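You operate a simulated robot arm through the tools that you are given. There is no shell and no other tool. Be economical: measure what you need, move in short steps, check, and stop when the job is done.

You run a simulated robot arm. Do the job below in one go: nothing can be reset, and whatever is moved stays where it is left.

TASK
Put the end cap from the far granite on the grey tray there. Fetch the short brass sleeve and set it on the shelf under the wooden bench. Put the tall brass sleeve on the soak plate. Pull the middle chest drawer open. The order is free.

Only the result counts: the job must be done as asked and must still hold three seconds after the hand-in. Knocking over, shifting, dropping, spilling or breaking anything else fails it. A push-on lid holds only when it is set on centred and level and pressed home; a screw cap is set on level and turned clockwise until tight.

THE ROBOT
A 6-joint arm with a fingered hand on a trunk, on a base that drives. Base frame: it is fixed to the floor where the robot stands at the start and does not move with it; the origin is under the middle of the robot, x ahead of it, y to its left, z up. Units: mm, degrees, N and s.
With the tool pointing down near the work surface it reaches from about 300 to 620 mm from the robot's upright axis, wherever it stands. Its first joint turns from -166.0 to 166.0 degrees. Places, roughly: end cap [500, 0, 750]; grey tray [500, -500, 750]; middle chest drawer [-800, -4000, 500]; shelf under the wooden bench [7800, -5700, 200]; short brass sleeve (4x4x3 cm) [5900, -4000, 700]; soak plate [1500, -4000, 700]; tall brass sleeve (4x4x4 cm) [3900, -4100, 700]. Payload 3.2 kg.
The tool frame sits at the grasp point between the pads (the TCP): z along the fingers, y along the line on which they close. The tips reach 22 mm beyond it. Largest opening 112 mm; the body of the gripper starts 60 mm behind the TCP. The gripper is a hand of 3 fingers: y runs from the thumb to the fingers, the wrist lies at [0, 0, -218] in the tool frame.
Orientation is told as [roll, pitch, yaw] about the base's x, y, z axes, in that order, counted from this pose: with the fingers straight down and closing along the base's y, the tool's x points along the base's -x, its y along +y and its z along -z.

THE INTERFACE
- The arm moves only by the tool play_rows. Its argument "moves" is a list of rows, each a list of 6 numbers: the shift along the tool's x, y, z in mm, then the turn, a rotation vector about the tool's x, y, z in degrees. In form: [[tx, ty, tz, ax, ay, az], ...]. A call has 1 to 8 rows; each row is the pose to reach, as a shift and turn from the pose commanded when the call began, along the tool's axes at that moment. A row lasts 0.2 s, in which the tool goes at most 50 mm and 8.6 degrees; a call with a longer step from one row to the next is refused whole. Where a pose cannot be reached the arm comes as near as it can. A force on the tool above 40 N (or 10 N above the force at the start of the call, whichever is more), or a blocked arm, ends the call early, and 0.2 s more pass. In this call time passes only in rows, and 0.2 s behind the last. The reply holds the time, the measured pose of the TCP, the force on the tool along the base axes, the opening and the grip force, in the units named above and with some noise, with the torque about the TCP (base axes, N m) and any sound that the robot's microphone picked up.
- Cameras (640 x 400 px; columns grow to the right, rows downward): "scene" is now at [10.7, 128.6, 1392.6]; the picture's right is [-0.45, -0.89, 0.00], its down [-0.64, 0.32, -0.70] and it looks along [0.62, -0.31, -0.72] (base axes); focal length 268 px, centre (320, 200). "wrist" rides on the gripper at [66, 3, -80] in the tool frame; the picture's right is [-0.05, 1.00, 0.00], its down [-0.77, -0.04, -0.64] and it looks along [-0.64, -0.03, 0.77] (tool axes); focal length 275 px, centre (320, 200). There is no depth. A picture from a camera that has moved, and an enlarged one, comes with that camera's place and axes in the base frame and with its lens.
- capture(camera): a new picture of that camera. The clock stands still meanwhile.
- move_column(by): slides the trunk up (or, below 0, down) by that many mm; the arm and the scene camera ride with it, the base frame stays. It gives what a move gives, with no picture.
- base_move(legs): drives the robot by 1 to 6 legs, each [ahead, turn to the left] in mm and degrees, along the robot's own axes; the way and the turn of a leg run together, so that a leg with both is an arc; at most 1500 mm and 180 degrees a leg. The arm and the cameras ride along, it lands a little off, and it stops where it bumps. It gives what a move gives.
- move_fingers(finger1, finger2, thumb_bend): sets how far each is bent, from 0 (flat) to 100 (curled in); at 30 the hand is open as for a grip, at 70 the pads meet at the TCP. One left out holds its place. A second passes; each finger stops where it meets its share of the squeeze, and holds until it gets a number again. It is the only way to open and close the hand. It gives what a move gives, with no picture; readings hold the bend of each and the force on the fingers (four entries, about 0 where the hand has none), thumb and palm.
- head_to(pan, tilt): turns the head with the scene camera to pan (to the left, within 155 degrees either way) and tilt (down, from -29 to 69), counted from straight ahead of the robot. It gives what a move gives.
- zoom(camera, box): a new picture of the part [left, top, right, bottom] of that camera's present view, enlarged. The clock stands still meanwhile.
- sign_off(): hands the job in; it is judged then, once.

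Go step by step. Nothing tells you exact positions but the pictures and the camera data: compare them with the known pose of the tool, close in by small moves and look again before you grip or let go. The budget is 165 turns and 120 pictures, counting those below and the enlarged ones. Unless the task says otherwise, let go and move clear before handing in, and close with one line.

The tools are called after "Request:" as a command line: name --pt "numbers of a row" for each row, then --argument value for the rest, lists and objects as JSON in quotes. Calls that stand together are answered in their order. play_rows: Moves the arm, as the interface text tells. Its arguments: {"type":"object","properties":{"moves":{"type":"array","items":{"type":"array","items":{"type":"number"}}}},"required":["moves"]} The other tools are called the same way: move_column (by) slides the trunk up or down; move_fingers (finger1, finger2, thumb_bend) moves the fingers one by one; base_move (legs) drives the base; head_to (pan, tilt) turns the head that bears the scene camera; capture (camera) takes a picture; zoom (camera, box) takes an enlarged picture of a part of a camera's view; sign_off () hands the job in.

At the start:

```text
t: 0.0
tool_pos: [231.3, -238.4, 980.0]
orientation: [0.0, 0.0, 0.0]
ft_force: [-0.5, -0.3, -0.4]
moment: [0.01, -0.04, 0.0]
finger_gap: 111.8
grasp_force: 0.0
shape: jaw
bend: [30.0, 30.0, 30.0]
finger forces: [0.0, 0.0, 0.0, 0.0, 0.0, 0.0]
trunk travel left (down, up): [-425.0, 165.0]
robot x, y, heading: [6.7, -1.4, -0.0]
head pan, tilt: [-26.7, 45.7]
```

scene: 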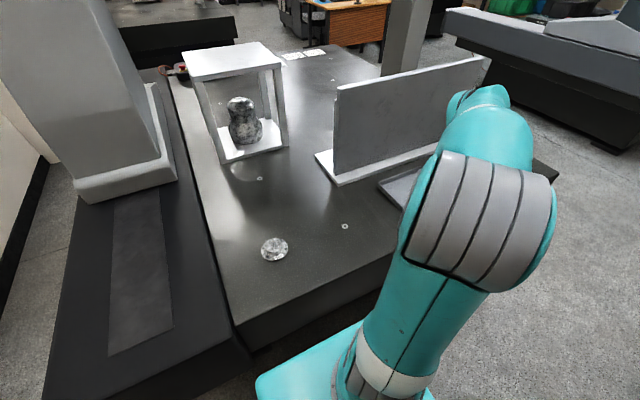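
wrist: 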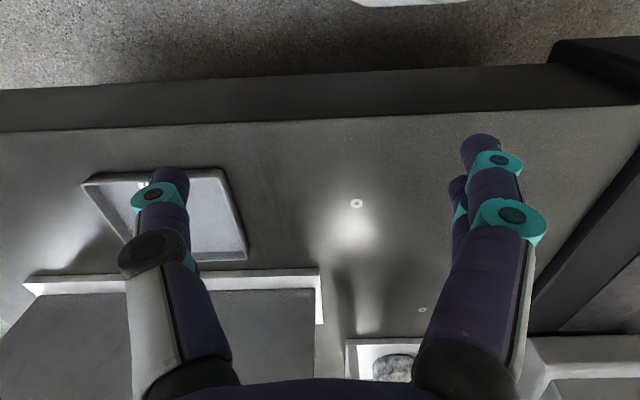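

The cap seems to be the round thing near (450, 54), with the grey tray near (440, -480). I'll look closer at both before moving.

Request:
zoom --camera "scene" --box '[200, 160, 400, 285]'

Request:
head_to --pan -45 --tilt 40

Request:
capture --camera "scene"

```text
3.20 times, centred on (300, 222) of scene
camera zoom: at [10.7, 128.6, 1392.6], right [-0.45, -0.89, 0.0], down [-0.64, 0.32, -0.7], along [0.62, -0.31, -0.72], focal length 858 px, centre (384, 128)
```

zoom: 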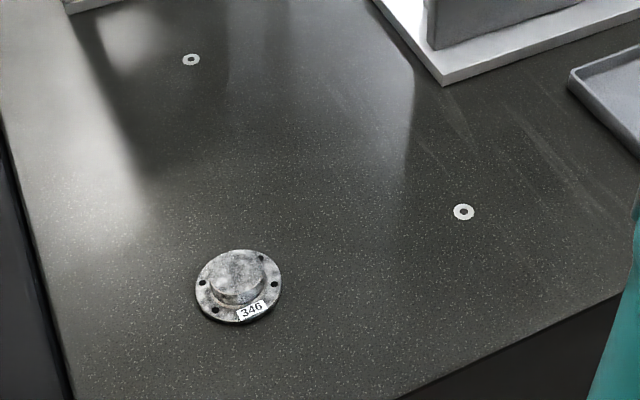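

```text
t: 0.8
tool_pos: [232.4, -239.5, 979.6]
orientation: [0.1, 0.0, 0.0]
ft_force: [-0.6, 0.4, 0.4]
moment: [-0.01, 0.0, -0.02]
finger_gap: 111.7
grasp_force: 0.0
shape: jaw
bend: [30.0, 30.0, 30.0]
finger forces: [0.1, 0.0, 0.0, 0.0, 0.0, 0.1]
trunk travel left (down, up): [-425.0, 165.0]
robot x, y, heading: [3.1, 0.7, 0.4]
head pan, tilt: [-45.0, 40.0]
```

```text
116 pictures are left
camera scene: at [-1.3, 104.9, 1400.7], right [-0.71, -0.71, 0.0], down [-0.46, 0.45, -0.77], along [0.54, -0.54, -0.64], focal length 268 px, centre (320, 200)
```

scene: 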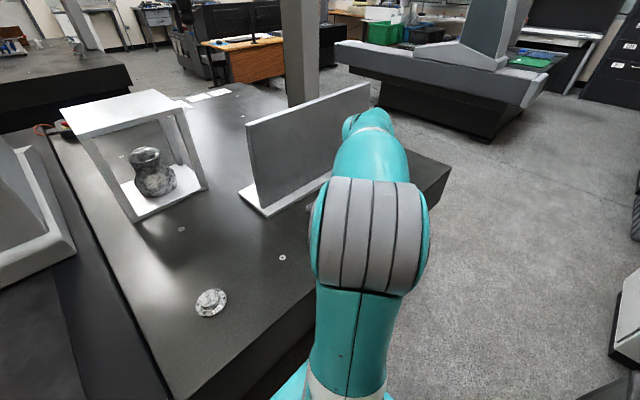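

The cap is a flange about 70 mm across with a boss, near (450, 52). I'll bring the hand above it and look with the wrist camera.

Request:
play_rows --pt "-27 36 7 0 0 0" --pt "-54 72 15 0 0 0" --pt "-81 109 22 0 0 0" --pt "-109 145 30 0 0 0" --pt "-136 181 37 0 0 0" --pt "-163 218 45 0 0 0" --pt "-190 254 52 0 0 0" --pt "-218 291 60 0 0 0"

Request:
capture --camera "wrist"

Request:
capture --camera "scene"

```text
t: 2.6
tool_pos: [449.3, 52.0, 918.8]
orientation: [0.1, -0.1, 0.0]
ft_force: [-0.7, -0.3, 0.0]
moment: [-0.02, -0.01, -0.05]
finger_gap: 112.0
grasp_force: 0.2
shape: jaw
bend: [30.0, 30.0, 30.0]
finger forces: [0.0, 0.0, 0.1, 0.0, 0.0, 0.0]
trunk travel left (down, up): [-425.0, 165.0]
robot x, y, heading: [0.3, -1.0, 0.2]
head pan, tilt: [-45.0, 40.0]
```

```text
115 pictures are left
camera wrist: at [382.4, 55.5, 1000.2], right [0.05, 1.0, 0.0], down [0.77, -0.04, 0.64], along [0.63, -0.03, -0.77], focal length 275 px, centre (320, 200)
```

wrist: 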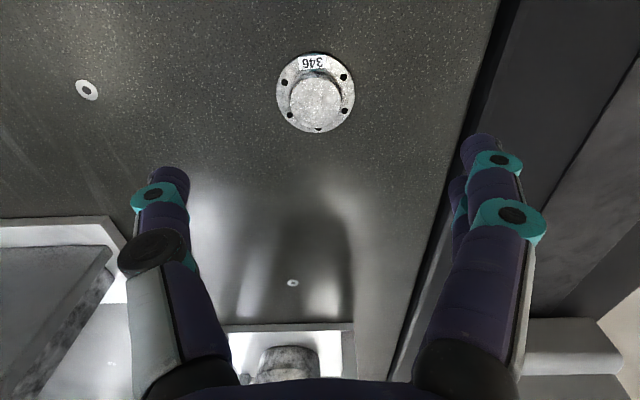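

```text
114 pictures are left
camera scene: at [-1.2, 105.1, 1400.7], right [-0.71, -0.71, 0.0], down [-0.45, 0.45, -0.77], along [0.54, -0.54, -0.64], focal length 268 px, centre (320, 200)
```

scene: 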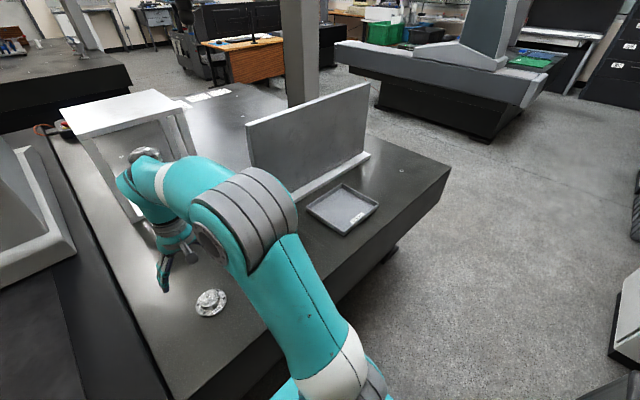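

The views suggest the granite may be lower than 750 mm (about 715), with the cap near (470, 49). I'll lower a bit and look again for parallax.

Request:
play_rows --pt "-10 -2 35 0 0 0" --pt "-20 -3 70 0 0 0"

Request:
capture --camera "wrist"

Request:
zoom --camera "scene" --box '[130, 220, 290, 320]'

```text
t: 3.2
tool_pos: [469.7, 48.3, 853.3]
orientation: [0.0, 0.0, 0.0]
ft_force: [0.1, -0.4, -0.1]
moment: [0.01, -0.03, 0.01]
finger_gap: 111.8
grasp_force: 0.0
shape: jaw
bend: [30.0, 30.0, 30.0]
finger forces: [0.0, 0.0, 0.0, 0.0, 0.1, 0.0]
trunk travel left (down, up): [-425.0, 165.0]
robot x, y, heading: [-1.6, -3.7, 0.0]
head pan, tilt: [-45.0, 40.0]
```

```text
113 pictures are left
camera wrist: at [404.0, 51.7, 932.1], right [0.05, 1.0, 0.0], down [0.77, -0.04, 0.64], along [0.64, -0.03, -0.77], focal length 275 px, centre (320, 200)
```

wrist: 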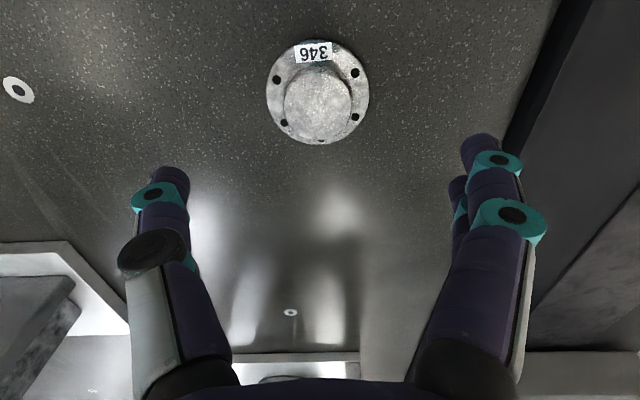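

```text
4.00 times, centred on (210, 270) of scene
camera zoom: at [-1.0, 104.9, 1400.8], right [-0.71, -0.71, 0.0], down [-0.45, 0.45, -0.77], along [0.54, -0.54, -0.64], focal length 1073 px, centre (760, -80)
```

zoom: 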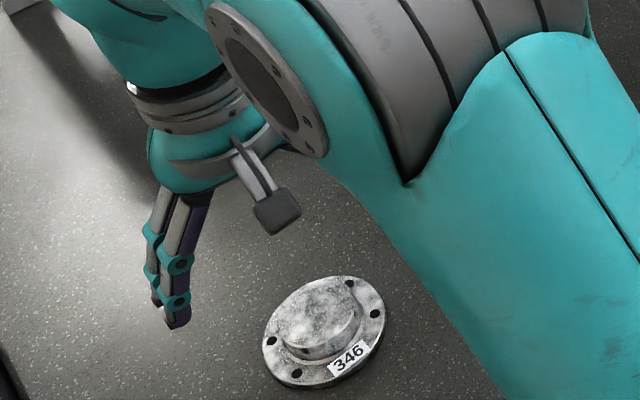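

Parallax gives the flange top at about z 742, centre (466, 48), diameter 72, boss 44. I'll descend over the boss and check again before gripping it.

Request:
play_rows --pt "1 0 30 0 0 0" --pt "3 0 60 0 0 0"

Request:
capture --camera "wrist"

Request:
zoom --camera "scene" --box '[130, 220, 290, 320]'

```text
t: 3.8
tool_pos: [467.4, 47.4, 791.1]
orientation: [0.0, 0.0, 0.0]
ft_force: [0.1, 0.2, 0.7]
moment: [-0.02, 0.02, 0.03]
finger_gap: 111.8
grasp_force: 0.1
shape: jaw
bend: [30.0, 30.0, 30.0]
finger forces: [0.0, 0.1, 0.1, 0.0, 0.0, 0.0]
trunk travel left (down, up): [-425.0, 165.0]
robot x, y, heading: [-3.7, -2.5, 0.1]
head pan, tilt: [-45.0, 40.0]
```

```text
111 pictures are left
camera wrist: at [400.3, 51.1, 871.2], right [0.05, 1.0, 0.0], down [0.77, -0.04, 0.64], along [0.64, -0.03, -0.77], focal length 275 px, centre (320, 200)
```

wrist: 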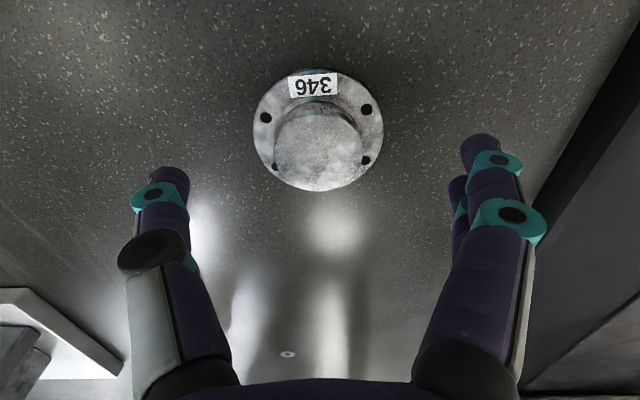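

```text
4.00 times, centred on (210, 270) of scene
camera zoom: at [-1.1, 104.9, 1400.8], right [-0.71, -0.71, 0.0], down [-0.45, 0.45, -0.77], along [0.54, -0.54, -0.64], focal length 1073 px, centre (760, -80)
```

zoom: 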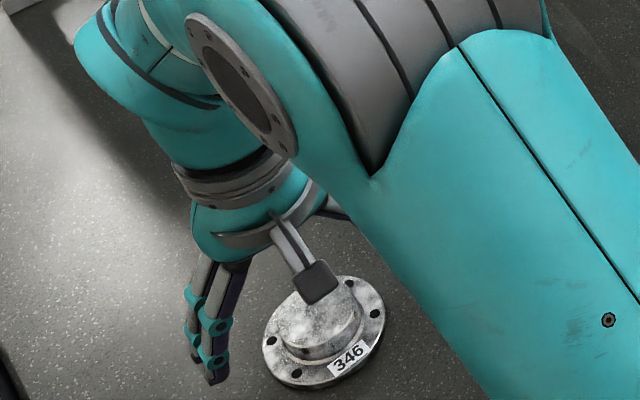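

Flange centre reads (467, 47) with its face near z 736. I'll go down so the tips are just above the flange around the boss, then look.

Request:
play_rows --pt "0 0 14 0 0 0" --pt "0 0 27 0 0 0"

Request:
capture --camera "wrist"

Request:
zoom --camera "scene" --box '[130, 220, 290, 320]'

```text
t: 4.4
tool_pos: [466.4, 49.2, 762.8]
orientation: [-0.1, 0.0, 0.1]
ft_force: [0.2, 0.0, 0.7]
moment: [0.0, -0.01, 0.01]
finger_gap: 111.7
grasp_force: 0.0
shape: jaw
bend: [30.0, 30.0, 30.0]
finger forces: [0.0, 0.0, 0.0, 0.0, 0.0, 0.1]
trunk travel left (down, up): [-425.0, 165.0]
robot x, y, heading: [-1.5, 0.9, 0.2]
head pan, tilt: [-45.0, 40.0]
```

```text
109 pictures are left
camera wrist: at [400.5, 52.4, 843.5], right [0.05, 1.0, 0.0], down [0.77, -0.04, 0.64], along [0.64, -0.03, -0.77], focal length 275 px, centre (320, 200)
```

wrist: 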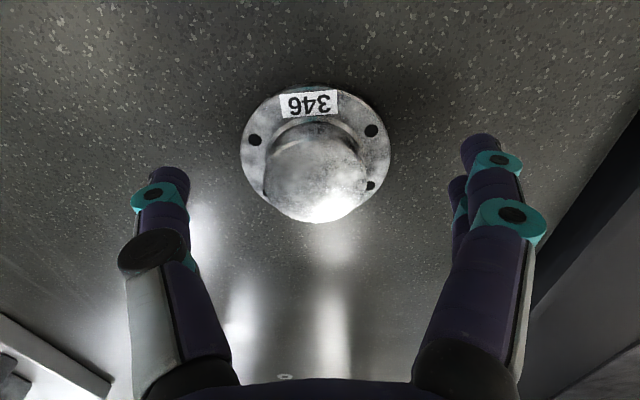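

```text
4.00 times, centred on (210, 270) of scene
camera zoom: at [-1.2, 104.9, 1400.8], right [-0.71, -0.71, 0.0], down [-0.45, 0.45, -0.77], along [0.54, -0.54, -0.64], focal length 1073 px, centre (760, -80)
```

zoom: 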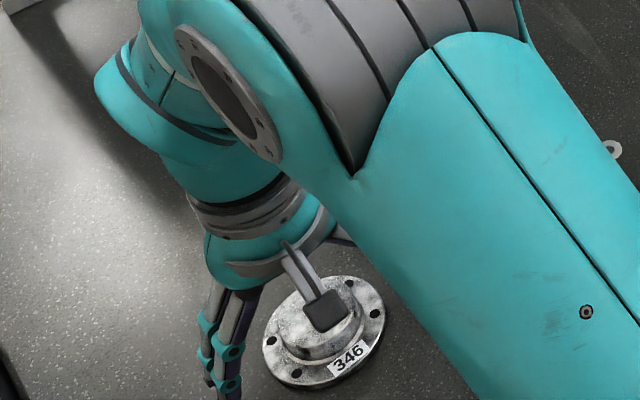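

The boss stands from about z 731 to 752, centred under the hand. I'll lower 6 mm more and close.

Request:
play_rows --pt "0 0 6 0 0 0"

Request:
move_fingers --finger1 65 --finger2 65 --thumb_bend 65

Request:
capture --camera "wrist"

```text
t: 4.8
tool_pos: [465.8, 47.9, 758.1]
orientation: [0.0, 0.0, 0.0]
ft_force: [0.3, -1.1, 0.2]
moment: [-0.05, 0.0, 0.01]
finger_gap: 111.7
grasp_force: 0.1
shape: jaw
bend: [30.0, 30.0, 30.0]
finger forces: [0.0, 0.0, 0.1, 0.0, 0.0, 0.0]
trunk travel left (down, up): [-425.0, 165.0]
robot x, y, heading: [3.0, 1.0, -0.0]
head pan, tilt: [-45.0, 40.0]
```

```text
t: 5.8
tool_pos: [467.8, 48.5, 757.1]
orientation: [0.0, 0.1, -0.1]
ft_force: [-0.2, 0.7, 0.2]
moment: [0.02, 0.05, -0.04]
finger_gap: 31.1
grasp_force: 8.1
shape: fingers
bend: [62.0, 55.0, 60.0]
finger forces: [1.6, 6.5, 0.0, 0.1, 8.3, 0.0]
trunk travel left (down, up): [-425.0, 165.0]
robot x, y, heading: [1.4, 0.7, -0.1]
head pan, tilt: [-45.0, 40.0]
```

```text
107 pictures are left
camera wrist: at [399.9, 51.9, 837.7], right [0.05, 1.0, 0.0], down [0.77, -0.04, 0.64], along [0.64, -0.03, -0.77], focal length 275 px, centre (320, 200)
```

wrist: 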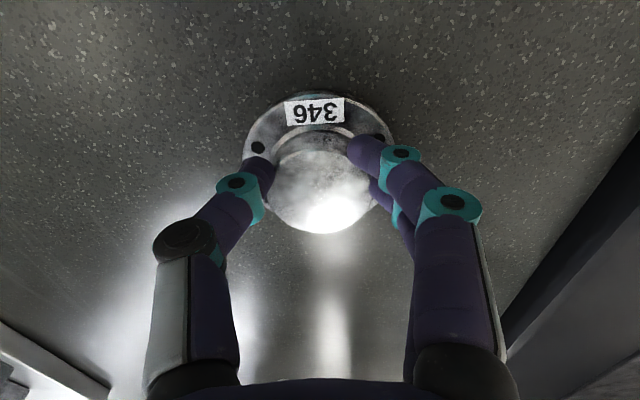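

The grip is on the boss but uneven. I'll command more bend to firm it up before lifting.

Request:
move_fingers --finger1 85 --finger2 80 --thumb_bend 80

Request:
capture --camera "wrist"

```text
t: 6.8
tool_pos: [467.6, 48.1, 757.7]
orientation: [0.1, 0.0, 0.0]
ft_force: [-0.6, -0.3, 0.9]
moment: [0.13, 0.02, 0.02]
finger_gap: 23.8
grasp_force: 20.7
shape: fingers
bend: [70.0, 54.0, 64.0]
finger forces: [11.9, 9.7, 0.0, 0.0, 19.0, 0.1]
trunk travel left (down, up): [-425.0, 165.0]
robot x, y, heading: [-2.9, -6.0, 0.2]
head pan, tilt: [-45.0, 40.0]
```

```text
106 pictures are left
camera wrist: at [399.8, 51.8, 837.9], right [0.05, 1.0, 0.0], down [0.77, -0.04, 0.64], along [0.64, -0.03, -0.77], focal length 275 px, centre (320, 200)
```

wrist: 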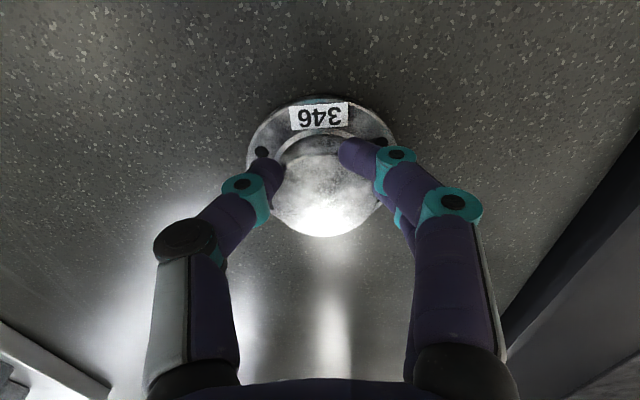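

Finger 1 curls around the near edge, so the boss sits a bit farther in +x than I thought. I'll reopen, shift +7 mm in x, and close again.

Request:
move_fingers --finger1 35 --finger2 35 --thumb_bend 35

Request:
play_rows --pt "-7 0 0 0 0 0"

Request:
move_fingers --finger1 80 --finger2 80 --thumb_bend 80

Request:
capture --camera "wrist"

```text
t: 7.8
tool_pos: [465.9, 49.4, 757.2]
orientation: [0.0, 0.0, 0.0]
ft_force: [0.0, -0.1, 0.3]
moment: [-0.03, 0.04, 0.0]
finger_gap: 97.2
grasp_force: 0.1
shape: fingers
bend: [35.0, 35.0, 35.0]
finger forces: [0.0, 0.1, 0.0, 0.0, 0.0, 0.1]
trunk travel left (down, up): [-425.0, 165.0]
robot x, y, heading: [0.0, -1.1, -0.1]
head pan, tilt: [-45.0, 40.0]
```

```text
t: 8.2
tool_pos: [475.5, 47.8, 757.6]
orientation: [0.0, 0.0, 0.0]
ft_force: [-0.1, 0.2, 0.6]
moment: [0.03, 0.01, 0.0]
finger_gap: 97.3
grasp_force: 0.0
shape: fingers
bend: [35.0, 35.0, 35.0]
finger forces: [0.1, 0.0, 0.1, 0.1, 0.0, 0.0]
trunk travel left (down, up): [-425.0, 165.0]
robot x, y, heading: [-1.9, 2.8, 0.2]
head pan, tilt: [-45.0, 40.0]
```

```text
t: 9.2
tool_pos: [474.0, 48.1, 758.4]
orientation: [0.1, 0.0, -0.1]
ft_force: [-2.3, -1.5, 4.2]
moment: [-0.15, 0.06, -0.03]
finger_gap: 25.2
grasp_force: 18.2
shape: fingers
bend: [66.0, 53.0, 66.0]
finger forces: [8.6, 9.9, 0.1, 0.1, 16.6, 0.1]
trunk travel left (down, up): [-425.0, 165.0]
robot x, y, heading: [-1.2, -0.8, -0.1]
head pan, tilt: [-45.0, 40.0]
```

```text
105 pictures are left
camera wrist: at [406.9, 51.7, 838.6], right [0.05, 1.0, 0.0], down [0.77, -0.04, 0.64], along [0.64, -0.03, -0.77], focal length 275 px, centre (320, 200)
```

wrist: 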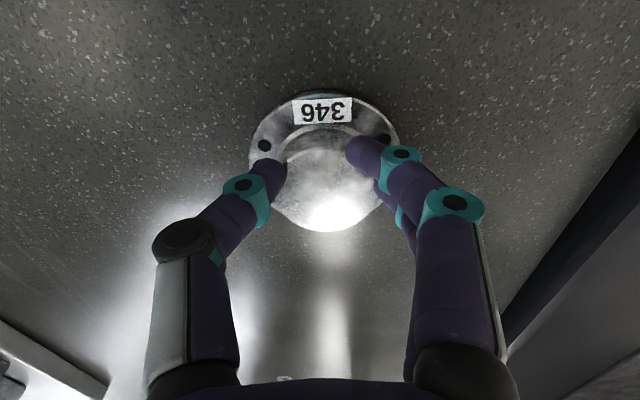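

Better. Test lift by a small amount.

Request:
play_rows --pt "0 0 -5 0 0 0" --pt "0 0 -12 0 0 0" --pt "0 0 -20 0 0 0"

Request:
capture --camera "wrist"

Request:
zoom --camera "scene" --box '[130, 220, 290, 320]'

```text
t: 10.0
tool_pos: [474.8, 47.8, 778.7]
orientation: [0.0, 0.0, 0.0]
ft_force: [-0.2, 0.0, 0.3]
moment: [0.0, 0.0, 0.02]
finger_gap: 0.0
grasp_force: 0.2
shape: fingers
bend: [72.0, 67.0, 77.0]
finger forces: [0.0, 0.0, 0.0, 0.0, 0.0, 0.0]
trunk travel left (down, up): [-425.0, 165.0]
robot x, y, heading: [1.7, -0.2, -0.1]
head pan, tilt: [-45.0, 40.0]
```

```text
104 pictures are left
camera wrist: at [406.9, 52.0, 857.7], right [0.05, 1.0, 0.0], down [0.77, -0.04, 0.64], along [0.63, -0.03, -0.77], focal length 275 px, centre (320, 200)
```

wrist: 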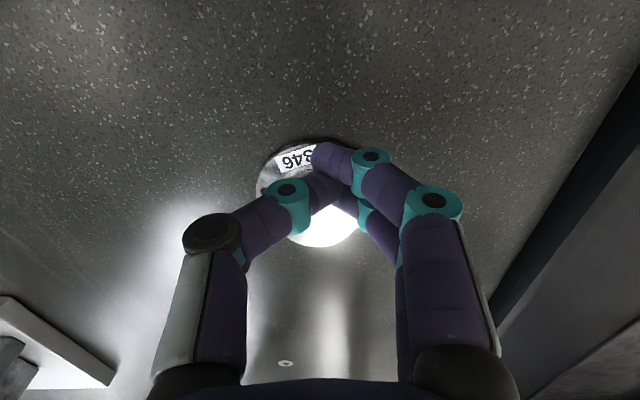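

```text
4.00 times, centred on (210, 270) of scene
camera zoom: at [-1.4, 104.9, 1400.7], right [-0.71, -0.71, 0.0], down [-0.45, 0.45, -0.77], along [0.54, -0.54, -0.64], focal length 1073 px, centre (760, -80)
```

zoom: 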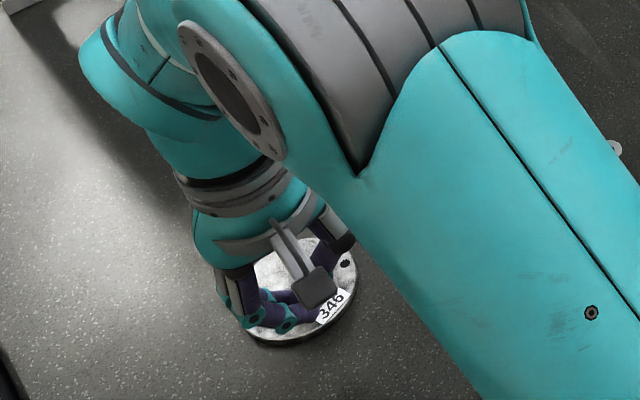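

The cap slipped out; my contact was too near the boss's top edge. I'll open up and look where the cap now lies.

Request:
move_fingers --finger1 30 --finger2 30 --thumb_bend 30

Request:
capture --camera "wrist"

Request:
zoom --camera "scene" --box '[170, 260, 250, 310]'

```text
t: 11.0
tool_pos: [474.1, 47.4, 778.4]
orientation: [0.0, 0.0, 0.0]
ft_force: [-0.7, -0.3, -0.3]
moment: [0.02, 0.02, 0.01]
finger_gap: 111.1
grasp_force: 0.0
shape: fingers
bend: [30.0, 30.0, 30.0]
finger forces: [0.0, 0.1, 0.0, 0.1, 0.0, 0.1]
trunk travel left (down, up): [-425.0, 165.0]
robot x, y, heading: [0.4, 2.6, 0.0]
head pan, tilt: [-45.0, 40.0]
```

```text
102 pictures are left
camera wrist: at [407.0, 51.9, 857.7], right [0.05, 1.0, 0.0], down [0.77, -0.04, 0.64], along [0.64, -0.03, -0.77], focal length 275 px, centre (320, 200)
```

wrist: 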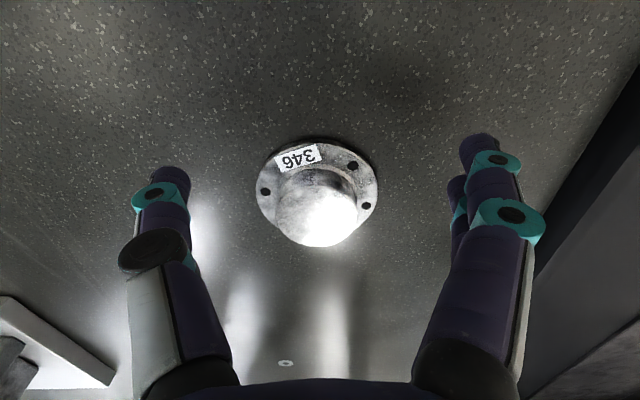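

```text
8.00 times, centred on (210, 285) of scene
camera zoom: at [-1.3, 104.9, 1400.8], right [-0.71, -0.71, 0.0], down [-0.45, 0.45, -0.77], along [0.54, -0.54, -0.64], focal length 2146 px, centre (1200, -480)
```

zoom: 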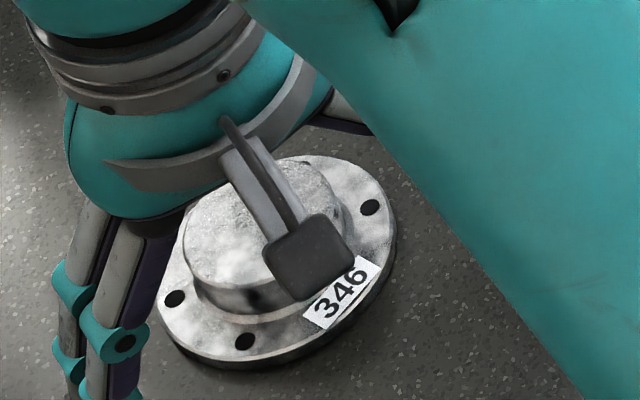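

The cap was squeezed some 38 mm ahead, now near (505, 46), still flat on the granite. I'll reposition with the hand a little further ahead of its centre, then close softly and compare finger bends.

Request:
play_rows --pt "-19 0 0 0 0 0" --pt "-38 -1 0 0 0 0" --pt "-38 -1 11 0 0 0" --pt "-38 -1 21 0 0 0"

Request:
move_fingers --finger1 50 --finger2 50 --thumb_bend 50

Request:
capture --camera "wrist"

```text
t: 12.0
tool_pos: [512.3, 49.1, 757.4]
orientation: [0.1, 0.0, 0.0]
ft_force: [0.4, -0.4, 0.3]
moment: [-0.02, -0.01, 0.02]
finger_gap: 111.1
grasp_force: 0.0
shape: fingers
bend: [30.0, 30.0, 30.0]
finger forces: [0.0, 0.0, 0.0, 0.0, 0.0, 0.0]
trunk travel left (down, up): [-425.0, 165.0]
robot x, y, heading: [-2.9, -0.6, -0.0]
head pan, tilt: [-45.0, 40.0]
```

```text
t: 13.0
tool_pos: [511.9, 48.5, 757.6]
orientation: [-0.1, 0.0, 0.0]
ft_force: [-0.8, 0.9, 0.8]
moment: [0.01, -0.01, -0.02]
finger_gap: 55.6
grasp_force: 0.0
shape: fingers
bend: [50.0, 50.0, 50.0]
finger forces: [0.1, 0.0, 0.0, 0.0, 0.1, 0.1]
trunk travel left (down, up): [-425.0, 165.0]
robot x, y, heading: [2.4, -0.8, -0.1]
head pan, tilt: [-45.0, 40.0]
```

```text
100 pictures are left
camera wrist: at [445.1, 52.1, 837.6], right [0.05, 1.0, 0.0], down [0.77, -0.04, 0.64], along [0.64, -0.03, -0.77], focal length 275 px, centre (320, 200)
```

wrist: 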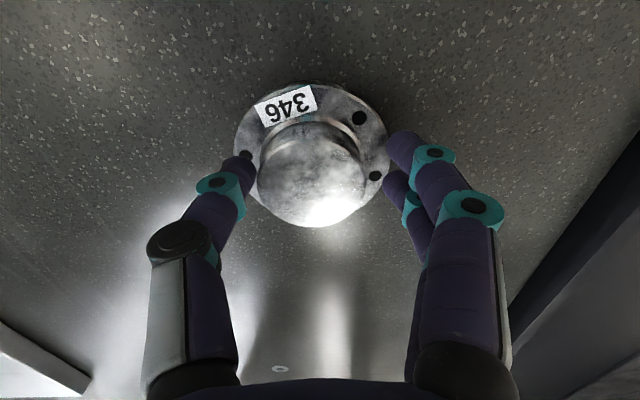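

Closing a little further to see which finger touches first.

Request:
move_fingers --finger1 56 --finger2 56 --thumb_bend 56

Request:
move_fingers --finger1 60 --finger2 60 --thumb_bend 60

Request:
capture --camera "wrist"

```text
t: 14.0
tool_pos: [511.6, 49.2, 757.2]
orientation: [0.0, 0.0, 0.0]
ft_force: [-0.3, -0.2, -0.4]
moment: [-0.01, 0.0, -0.02]
finger_gap: 41.9
grasp_force: 1.7
shape: fingers
bend: [56.0, 53.0, 55.0]
finger forces: [0.0, 1.7, 0.0, 0.1, 2.1, 0.0]
trunk travel left (down, up): [-425.0, 165.0]
robot x, y, heading: [1.6, -0.0, 0.0]
head pan, tilt: [-45.0, 40.0]
```

```text
t: 15.0
tool_pos: [512.8, 49.8, 757.9]
orientation: [0.0, 0.0, 0.0]
ft_force: [-0.2, -0.4, 0.4]
moment: [-0.03, 0.01, -0.05]
finger_gap: 37.5
grasp_force: 4.7
shape: fingers
bend: [58.0, 54.0, 57.0]
finger forces: [0.8, 3.9, 0.1, 0.1, 4.9, 0.1]
trunk travel left (down, up): [-425.0, 165.0]
robot x, y, heading: [-2.9, -1.2, -0.0]
head pan, tilt: [-45.0, 40.0]
```

```text
99 pictures are left
camera wrist: at [445.2, 52.1, 837.5], right [0.05, 1.0, 0.0], down [0.77, -0.04, 0.64], along [0.64, -0.03, -0.77], focal length 275 px, centre (320, 200)
```

wrist: 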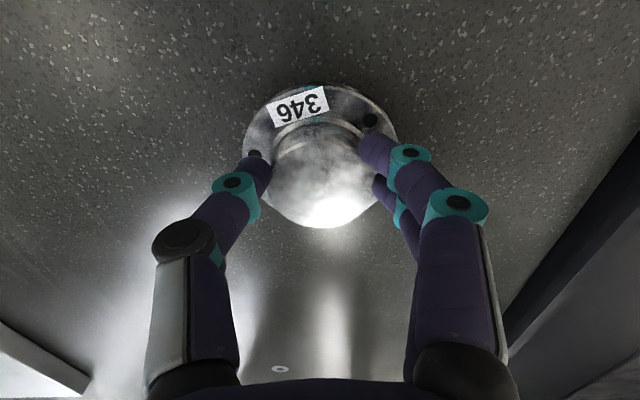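

Finger 1 (robot side) still closes further, so the boss lies a bit further ahead. Ease off, shift +6 mm and close again.

Request:
move_fingers --finger1 48 --finger2 48 --thumb_bend 48

Request:
play_rows --pt "-6 1 0 0 0 0"

Request:
move_fingers --finger1 58 --finger2 58 --thumb_bend 58

```text
t: 16.0
tool_pos: [511.9, 49.4, 757.5]
orientation: [0.0, 0.0, 0.0]
ft_force: [0.9, -0.1, -0.4]
moment: [-0.01, 0.0, -0.02]
finger_gap: 60.1
grasp_force: 0.0
shape: fingers
bend: [48.0, 48.0, 48.0]
finger forces: [0.0, 0.0, 0.0, 0.0, 0.0, 0.1]
trunk travel left (down, up): [-425.0, 165.0]
robot x, y, heading: [1.6, -0.1, -0.1]
head pan, tilt: [-45.0, 40.0]
```

```text
t: 16.4
tool_pos: [517.8, 50.1, 757.2]
orientation: [0.1, 0.0, 0.0]
ft_force: [0.5, -0.5, 0.0]
moment: [-0.01, 0.02, 0.04]
finger_gap: 60.1
grasp_force: 0.0
shape: fingers
bend: [48.0, 48.0, 48.0]
finger forces: [0.0, 0.1, 0.0, 0.0, 0.0, 0.1]
trunk travel left (down, up): [-425.0, 165.0]
robot x, y, heading: [4.2, 0.8, 0.0]
head pan, tilt: [-45.0, 40.0]
```

```text
t: 17.4
tool_pos: [517.3, 50.3, 756.4]
orientation: [-0.1, -0.1, 0.0]
ft_force: [-1.5, 0.4, -0.7]
moment: [-0.05, -0.03, 0.0]
finger_gap: 42.7
grasp_force: 2.9
shape: fingers
bend: [55.0, 53.0, 55.0]
finger forces: [0.9, 2.2, 0.0, 0.1, 3.2, 0.1]
trunk travel left (down, up): [-425.0, 165.0]
robot x, y, heading: [-1.3, 1.1, 0.3]
head pan, tilt: [-45.0, 40.0]
```

Nearly even. One more +4 mm, and lower 3 mm while watching the force.

Request:
move_fingers --finger1 48 --finger2 48 --thumb_bend 48

Request:
play_rows --pt "-4 0 0 0 0 0" --pt "-4 0 3 0 0 0"

Request:
move_fingers --finger1 58 --finger2 58 --thumb_bend 58

Request:
capture --camera "wrist"

```text
t: 18.4
tool_pos: [517.3, 50.4, 757.5]
orientation: [0.0, 0.0, 0.0]
ft_force: [0.1, 0.4, 0.3]
moment: [0.01, 0.02, 0.0]
finger_gap: 60.2
grasp_force: 0.0
shape: fingers
bend: [48.0, 48.0, 48.0]
finger forces: [0.0, 0.0, 0.1, 0.1, 0.0, 0.0]
trunk travel left (down, up): [-425.0, 165.0]
robot x, y, heading: [0.1, -0.4, -0.0]
head pan, tilt: [-45.0, 40.0]
```

```text
t: 19.0
tool_pos: [521.7, 47.4, 752.9]
orientation: [-0.1, 0.0, 0.1]
ft_force: [0.1, 0.0, 0.5]
moment: [-0.01, -0.01, 0.0]
finger_gap: 60.2
grasp_force: 0.0
shape: fingers
bend: [48.0, 48.0, 48.0]
finger forces: [0.1, 0.0, 0.0, 0.0, 0.1, 0.1]
trunk travel left (down, up): [-425.0, 165.0]
robot x, y, heading: [-3.9, -0.2, 0.1]
head pan, tilt: [-45.0, 40.0]
```

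```text
t: 20.0
tool_pos: [522.3, 49.5, 753.8]
orientation: [0.0, 0.0, 0.1]
ft_force: [0.7, 0.8, 0.4]
moment: [0.0, 0.01, 0.02]
finger_gap: 44.9
grasp_force: 3.7
shape: fingers
bend: [54.0, 54.0, 55.0]
finger forces: [1.8, 1.9, 0.0, 0.0, 3.3, 0.0]
trunk travel left (down, up): [-425.0, 165.0]
robot x, y, heading: [-2.9, 1.4, 0.2]
head pan, tilt: [-45.0, 40.0]
```

```text
98 pictures are left
camera wrist: at [455.3, 52.0, 834.0], right [0.05, 1.0, 0.0], down [0.77, -0.04, 0.64], along [0.64, -0.03, -0.77], focal length 275 px, centre (320, 200)
```

wrist: 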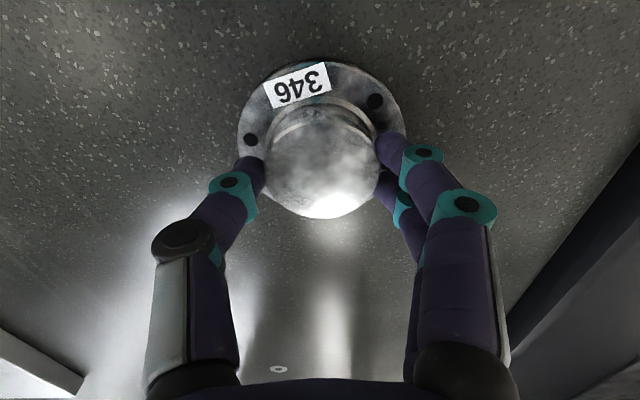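

Bends are now even (54/54/55), so the hand is centred. Squeeze and test lift.

Request:
move_fingers --finger1 75 --finger2 75 --thumb_bend 75

Request:
play_rows --pt "0 0 -4 0 0 0" --pt "0 0 -8 0 0 0"

Request:
capture --camera "wrist"

```text
t: 21.0
tool_pos: [522.6, 48.7, 754.5]
orientation: [0.0, -0.1, 0.0]
ft_force: [0.2, -0.1, -0.4]
moment: [0.01, 0.01, 0.0]
finger_gap: 42.4
grasp_force: 17.2
shape: fingers
bend: [57.0, 57.0, 59.0]
finger forces: [8.4, 8.8, 0.0, 0.0, 17.0, 0.0]
trunk travel left (down, up): [-425.0, 165.0]
robot x, y, heading: [2.4, -0.5, 0.2]
head pan, tilt: [-45.0, 40.0]
```

```text
t: 21.6
tool_pos: [522.4, 50.0, 761.2]
orientation: [0.0, 0.0, -0.1]
ft_force: [-0.7, -0.8, -2.0]
moment: [0.0, -0.01, 0.04]
finger_gap: 42.5
grasp_force: 17.3
shape: fingers
bend: [57.0, 57.0, 59.0]
finger forces: [8.4, 8.8, 0.0, 0.0, 17.1, 0.0]
trunk travel left (down, up): [-425.0, 165.0]
robot x, y, heading: [2.6, 1.8, -0.2]
head pan, tilt: [-45.0, 40.0]
```

```text
97 pictures are left
camera wrist: at [455.3, 52.2, 841.3], right [0.05, 1.0, 0.0], down [0.77, -0.04, 0.64], along [0.64, -0.03, -0.77], focal length 275 px, centre (320, 200)
```

wrist: 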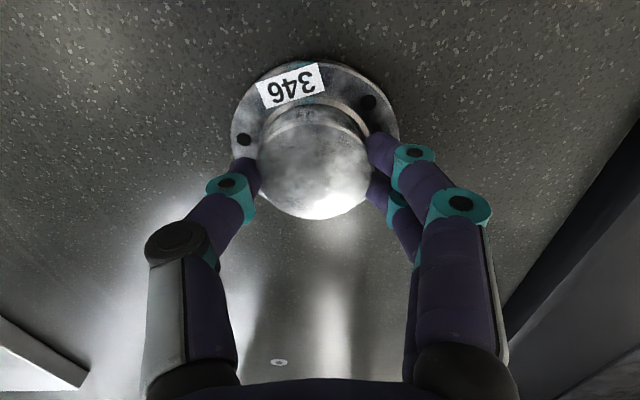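

The cap is held and lifted (about 2–3 N). The tray spans roughly x 371–570, y −385…−590; I'll raise and carry the cap to its near part.

Request:
play_rows --pt "0 0 -45 0 0 0" --pt "0 0 -90 0 0 0" --pt "27 -20 -120 0 0 0" --pt "54 -60 -120 0 0 0" --pt "82 -98 -120 0 0 0" --pt "82 -146 -120 0 0 0" --pt "82 -194 -120 0 0 0" --pt "82 -242 -120 0 0 0"

Request:
play_rows --pt "0 -46 0 0 0 0" --pt "0 -92 0 0 0 0" --pt "0 -138 0 0 0 0" --pt "0 -184 0 0 0 0" --pt "0 -230 0 0 0 0" --pt "0 -260 0 0 0 0"

Request:
capture --camera "wrist"

Request:
capture --camera "scene"

```text
t: 23.4
tool_pos: [441.3, -194.0, 880.4]
orientation: [-0.1, 0.1, 0.0]
ft_force: [-0.4, 0.2, -2.0]
moment: [0.0, 0.01, 0.01]
finger_gap: 42.0
grasp_force: 17.2
shape: fingers
bend: [57.0, 57.0, 59.0]
finger forces: [8.6, 8.9, 0.0, 0.1, 17.1, 0.0]
trunk travel left (down, up): [-425.0, 165.0]
robot x, y, heading: [-0.9, -2.5, -0.3]
head pan, tilt: [-45.0, 40.0]
```

```text
t: 24.8
tool_pos: [401.6, -408.9, 868.0]
orientation: [-0.1, -0.2, -0.1]
ft_force: [-0.2, 0.0, -2.2]
moment: [-0.03, -0.01, 0.0]
finger_gap: 42.4
grasp_force: 17.5
shape: fingers
bend: [57.0, 57.0, 59.0]
finger forces: [8.8, 8.9, 0.0, 0.1, 17.1, 0.0]
out of reach, approached as far as the arm can: row 5, 6
trunk travel left (down, up): [-425.0, 165.0]
robot x, y, heading: [-0.3, -2.0, -0.2]
head pan, tilt: [-45.0, 40.0]
```

```text
96 pictures are left
camera wrist: at [334.0, -405.1, 947.9], right [0.05, 1.0, 0.0], down [0.77, -0.04, 0.64], along [0.64, -0.03, -0.77], focal length 275 px, centre (320, 200)
```

wrist: 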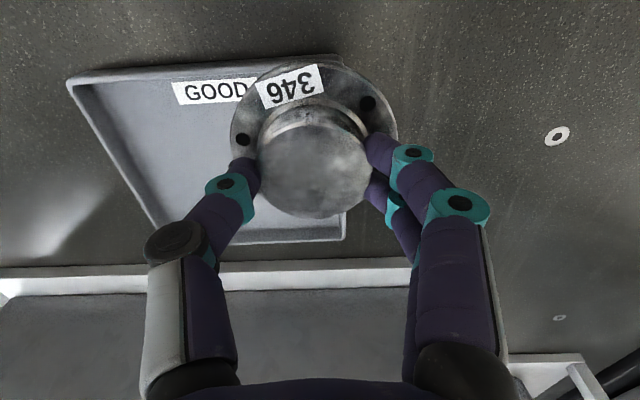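

```text
95 pictures are left
camera scene: at [-3.1, 104.0, 1400.8], right [-0.71, -0.71, 0.0], down [-0.45, 0.46, -0.77], along [0.54, -0.54, -0.64], focal length 268 px, centre (320, 200)
```

scene: 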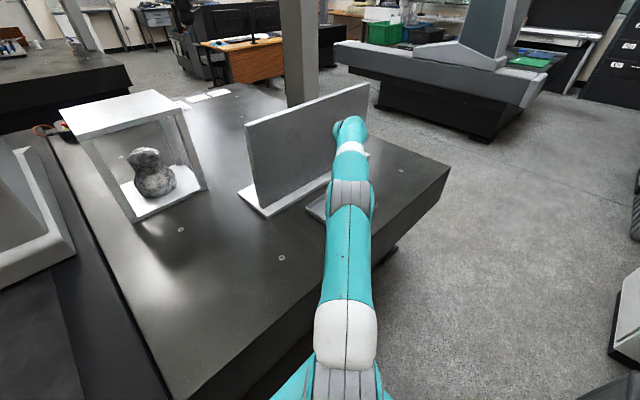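

The arm can't reach that far from here, so I'll shift the robot about 155 mm to its right with a short reverse manoeuvre, the cap held high.

Request:
base_move --legs '[[0, 35], [-270, 0], [0, -35], [215, 0]]'

Request:
capture --camera "wrist"

```text
t: 31.3
tool_pos: [394.9, -568.2, 868.6]
orientation: [-0.2, -0.1, -0.7]
ft_force: [-0.1, 0.2, -1.9]
moment: [-0.02, -0.03, -0.02]
finger_gap: 41.7
grasp_force: 16.5
shape: fingers
bend: [58.0, 57.0, 59.0]
finger forces: [8.3, 8.6, 0.1, 0.0, 16.5, 0.1]
trunk travel left (down, up): [-425.0, 165.0]
robot x, y, heading: [-6.3, -155.8, -0.6]
head pan, tilt: [-45.0, 40.0]
```

```text
94 pictures are left
camera wrist: at [327.2, -563.1, 947.5], right [0.06, 1.0, 0.0], down [0.77, -0.04, 0.64], along [0.64, -0.04, -0.77], focal length 275 px, centre (320, 200)
```

wrist: 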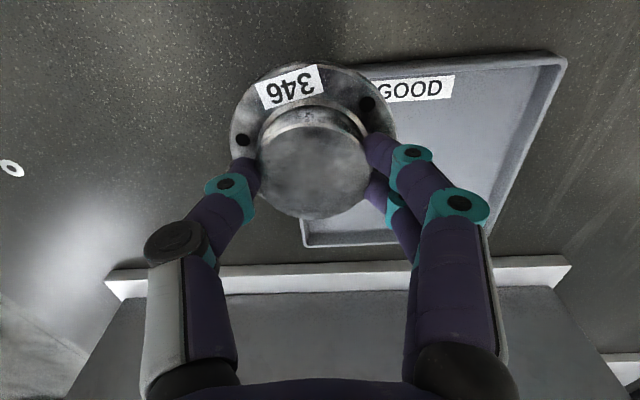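

The tray's centre works out at about (473, −495). Moving over it and coming part-way down.

Request:
play_rows --pt "-25 25 10 0 0 0" --pt "-50 50 25 0 0 0" --pt "-75 74 45 0 0 0" --pt "-75 74 80 0 0 0"

Request:
capture --camera "wrist"

Request:
capture --camera "scene"

```text
t: 32.3
tool_pos: [469.3, -496.4, 787.4]
orientation: [-0.3, -0.1, -0.7]
ft_force: [0.2, 0.4, -2.1]
moment: [0.01, -0.01, -0.01]
finger_gap: 41.6
grasp_force: 17.0
shape: fingers
bend: [58.0, 57.0, 59.0]
finger forces: [8.4, 8.6, 0.0, 0.1, 16.5, 0.0]
trunk travel left (down, up): [-425.0, 165.0]
robot x, y, heading: [-4.5, -152.5, -0.8]
head pan, tilt: [-45.0, 40.0]
```

```text
93 pictures are left
camera wrist: at [402.7, -490.3, 867.1], right [0.06, 1.0, 0.0], down [0.77, -0.04, 0.64], along [0.64, -0.04, -0.77], focal length 275 px, centre (320, 200)
```

wrist: 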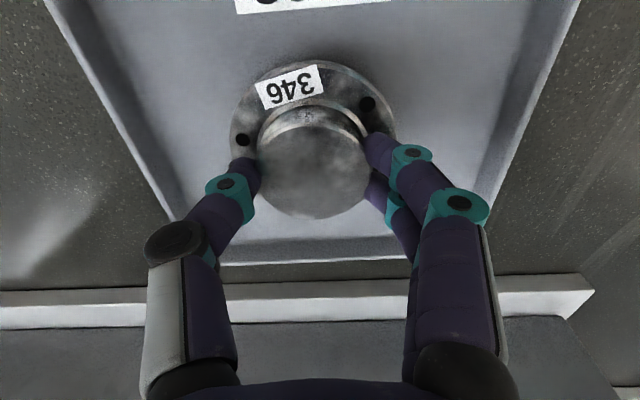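

```text
92 pictures are left
camera scene: at [-4.5, -50.7, 1400.8], right [-0.71, -0.7, 0.0], down [-0.45, 0.46, -0.77], along [0.54, -0.55, -0.64], focal length 268 px, centre (320, 200)
```

scene: 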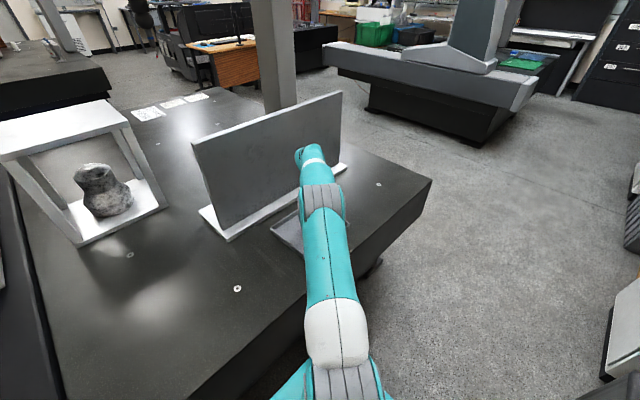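

Well centred in the tray. Lowering gently until contact.

Request:
play_rows --pt "0 0 12 0 0 0" --pt "0 0 22 0 0 0" --pt "0 0 26 0 0 0"

Request:
play_rows --pt "0 0 2 0 0 0"

```text
t: 33.1
tool_pos: [470.8, -493.6, 760.1]
orientation: [-0.3, -0.1, -0.6]
ft_force: [-0.9, -1.5, -2.3]
moment: [0.03, -0.03, 0.0]
finger_gap: 41.6
grasp_force: 16.4
shape: fingers
bend: [58.0, 57.0, 59.0]
finger forces: [8.4, 8.6, 0.1, 0.0, 16.4, 0.1]
trunk travel left (down, up): [-425.0, 165.0]
robot x, y, heading: [-2.7, -153.7, -0.8]
head pan, tilt: [-45.0, 40.0]
```

```text
t: 33.5
tool_pos: [470.3, -493.4, 759.9]
orientation: [-0.2, -0.2, -0.7]
ft_force: [0.0, 0.3, -1.1]
moment: [0.04, -0.02, -0.03]
finger_gap: 41.8
grasp_force: 16.9
shape: fingers
bend: [58.0, 57.0, 59.0]
finger forces: [8.4, 8.6, 0.0, 0.0, 16.4, 0.0]
trunk travel left (down, up): [-425.0, 165.0]
robot x, y, heading: [-3.2, -158.1, -0.8]
head pan, tilt: [-45.0, 40.0]
```

Request:
play_rows --pt "0 0 1.5 0 0 0"

Request:
capture --camera "wrist"

```text
t: 33.9
tool_pos: [470.7, -494.6, 758.0]
orientation: [-0.2, -0.2, -0.6]
ft_force: [1.4, -0.3, 1.0]
moment: [0.0, -0.01, 0.01]
finger_gap: 41.3
grasp_force: 17.4
shape: fingers
bend: [58.0, 57.0, 59.0]
finger forces: [8.3, 8.8, 0.0, 0.1, 16.6, 0.0]
trunk travel left (down, up): [-425.0, 165.0]
robot x, y, heading: [-2.2, -155.6, -0.6]
head pan, tilt: [-45.0, 40.0]
```

```text
91 pictures are left
camera wrist: at [403.0, -490.0, 838.2], right [0.06, 1.0, 0.0], down [0.77, -0.04, 0.64], along [0.64, -0.04, -0.77], focal length 275 px, centre (320, 200)
```

wrist: 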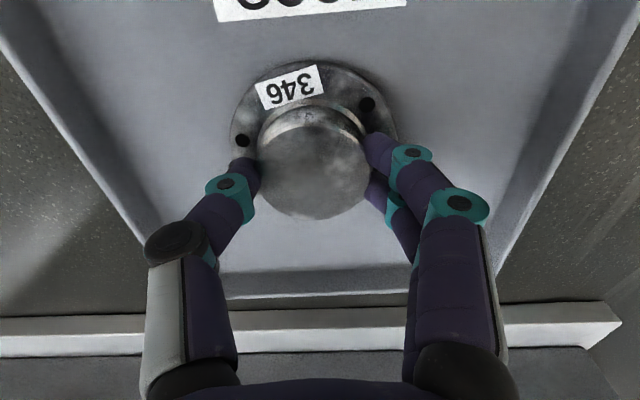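

The downward load has vanished and turned slightly positive, so the cap rests on the tray. I'll let go, rise and check.

Request:
move_fingers --finger1 40 --finger2 40 --thumb_bend 40

Request:
move_fingers --finger1 30 --finger2 30 --thumb_bend 30

Request:
play_rows --pt "0 0 -40 0 0 0" --pt "0 0 -80 0 0 0" --pt "20 0 -120 0 0 0" --pt "65 0 -130 0 0 0"

Request:
capture --camera "wrist"

```text
t: 34.9
tool_pos: [470.8, -494.0, 758.7]
orientation: [-0.1, -0.1, -0.7]
ft_force: [-0.3, -0.2, 0.5]
moment: [-0.03, 0.03, -0.02]
finger_gap: 83.2
grasp_force: 0.1
shape: fingers
bend: [40.0, 40.0, 40.0]
finger forces: [0.1, 0.0, 0.0, 0.0, 0.1, 0.0]
trunk travel left (down, up): [-425.0, 165.0]
robot x, y, heading: [-4.6, -154.7, -0.3]
head pan, tilt: [-45.0, 40.0]
```

```text
t: 35.9
tool_pos: [469.8, -494.7, 757.2]
orientation: [-0.2, -0.1, -0.7]
ft_force: [0.6, -0.1, -0.6]
moment: [-0.01, 0.02, -0.01]
finger_gap: 111.1
grasp_force: 0.1
shape: fingers
bend: [30.0, 30.0, 30.0]
finger forces: [0.1, 0.0, 0.0, 0.0, 0.1, 0.0]
trunk travel left (down, up): [-425.0, 165.0]
robot x, y, heading: [-5.7, -152.6, -0.6]
head pan, tilt: [-45.0, 40.0]
```

```text
t: 36.9
tool_pos: [404.6, -493.6, 888.0]
orientation: [-0.3, -0.1, -0.7]
ft_force: [-0.9, -0.6, 0.6]
moment: [0.01, 0.01, -0.01]
finger_gap: 111.6
grasp_force: 0.0
shape: fingers
bend: [30.0, 30.0, 30.0]
finger forces: [0.0, 0.0, 0.0, 0.1, 0.1, 0.0]
trunk travel left (down, up): [-425.0, 165.0]
robot x, y, heading: [-7.1, -159.2, -0.5]
head pan, tilt: [-45.0, 40.0]
```

```text
90 pictures are left
camera wrist: at [337.8, -488.8, 968.2], right [0.06, 1.0, 0.0], down [0.77, -0.04, 0.64], along [0.64, -0.04, -0.77], focal length 275 px, centre (320, 200)
```

wrist: 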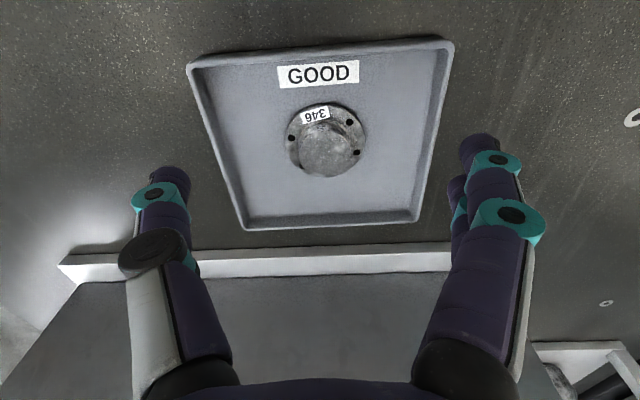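

The cap sits in the tray. Now tuck the arm back and look toward −y for the route.

Request:
play_rows --pt "35 20 -20 0 0 0" --pt "70 40 -40 0 0 0" --pt "105 60 -60 0 0 0" --pt "140 80 -80 0 0 0" --pt "170 95 -95 0 0 0"

Request:
head_to --pan -90 --tilt 20

Request:
capture --camera "scene"

Request:
head_to --pan -45 --tilt 15

Request:
capture --camera "scene"

```text
t: 38.1
tool_pos: [235.0, -394.1, 982.7]
orientation: [-0.2, -0.1, -0.8]
ft_force: [0.4, 0.4, -0.5]
moment: [0.01, 0.01, 0.02]
finger_gap: 111.1
grasp_force: 0.1
shape: fingers
bend: [30.0, 30.0, 30.0]
finger forces: [0.1, 0.0, 0.1, 0.0, 0.0, 0.1]
trunk travel left (down, up): [-425.0, 165.0]
robot x, y, heading: [-10.0, -158.6, -0.7]
head pan, tilt: [-45.0, 40.0]
```

```text
t: 39.3
tool_pos: [236.4, -395.1, 983.7]
orientation: [-0.2, -0.1, -0.7]
ft_force: [0.2, 0.6, -0.1]
moment: [-0.02, -0.02, -0.02]
finger_gap: 111.3
grasp_force: 0.3
shape: fingers
bend: [30.0, 30.0, 30.0]
finger forces: [0.0, 0.0, 0.2, 0.0, 0.1, 0.0]
trunk travel left (down, up): [-425.0, 165.0]
robot x, y, heading: [-4.6, -157.9, -0.8]
head pan, tilt: [-90.0, 20.0]
```

```text
89 pictures are left
camera scene: at [-65.3, -83.0, 1432.1], right [-1.0, 0.01, 0.0], down [0.0, 0.34, -0.94], along [-0.01, -0.94, -0.34], focal length 268 px, centre (320, 200)
```

scene: 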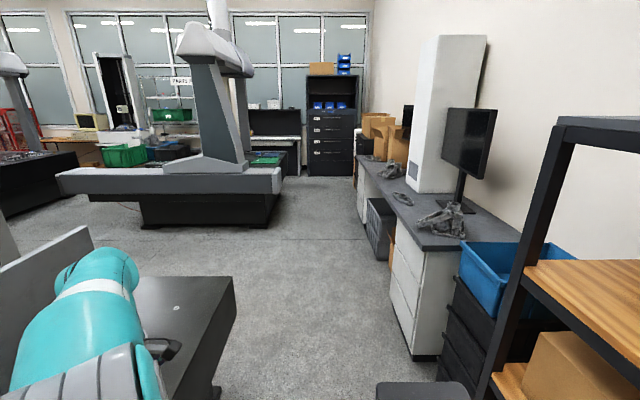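

```text
t: 40.4
tool_pos: [237.2, -394.9, 984.1]
orientation: [-0.3, -0.1, -0.7]
ft_force: [0.1, -0.1, 0.9]
moment: [0.0, -0.01, 0.02]
finger_gap: 111.2
grasp_force: 0.1
shape: fingers
bend: [30.0, 30.0, 30.0]
finger forces: [0.0, 0.1, 0.0, 0.1, 0.1, 0.0]
trunk travel left (down, up): [-425.0, 165.0]
robot x, y, heading: [-1.4, -155.5, -0.5]
head pan, tilt: [-45.0, 15.0]
```

```text
88 pictures are left
camera scene: at [0.9, -56.6, 1440.3], right [-0.71, -0.7, 0.0], down [-0.18, 0.19, -0.97], along [0.68, -0.69, -0.26], focal length 268 px, centre (320, 200)
```

scene: 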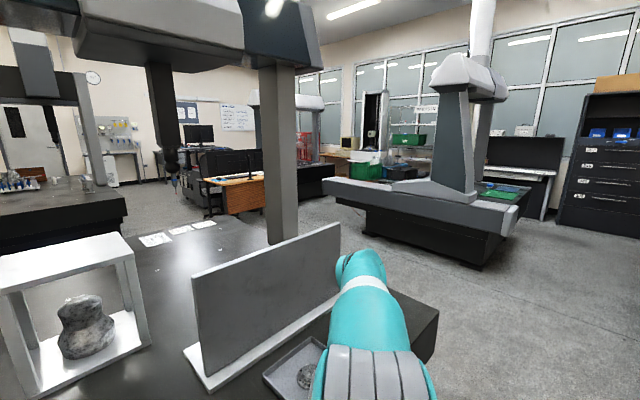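

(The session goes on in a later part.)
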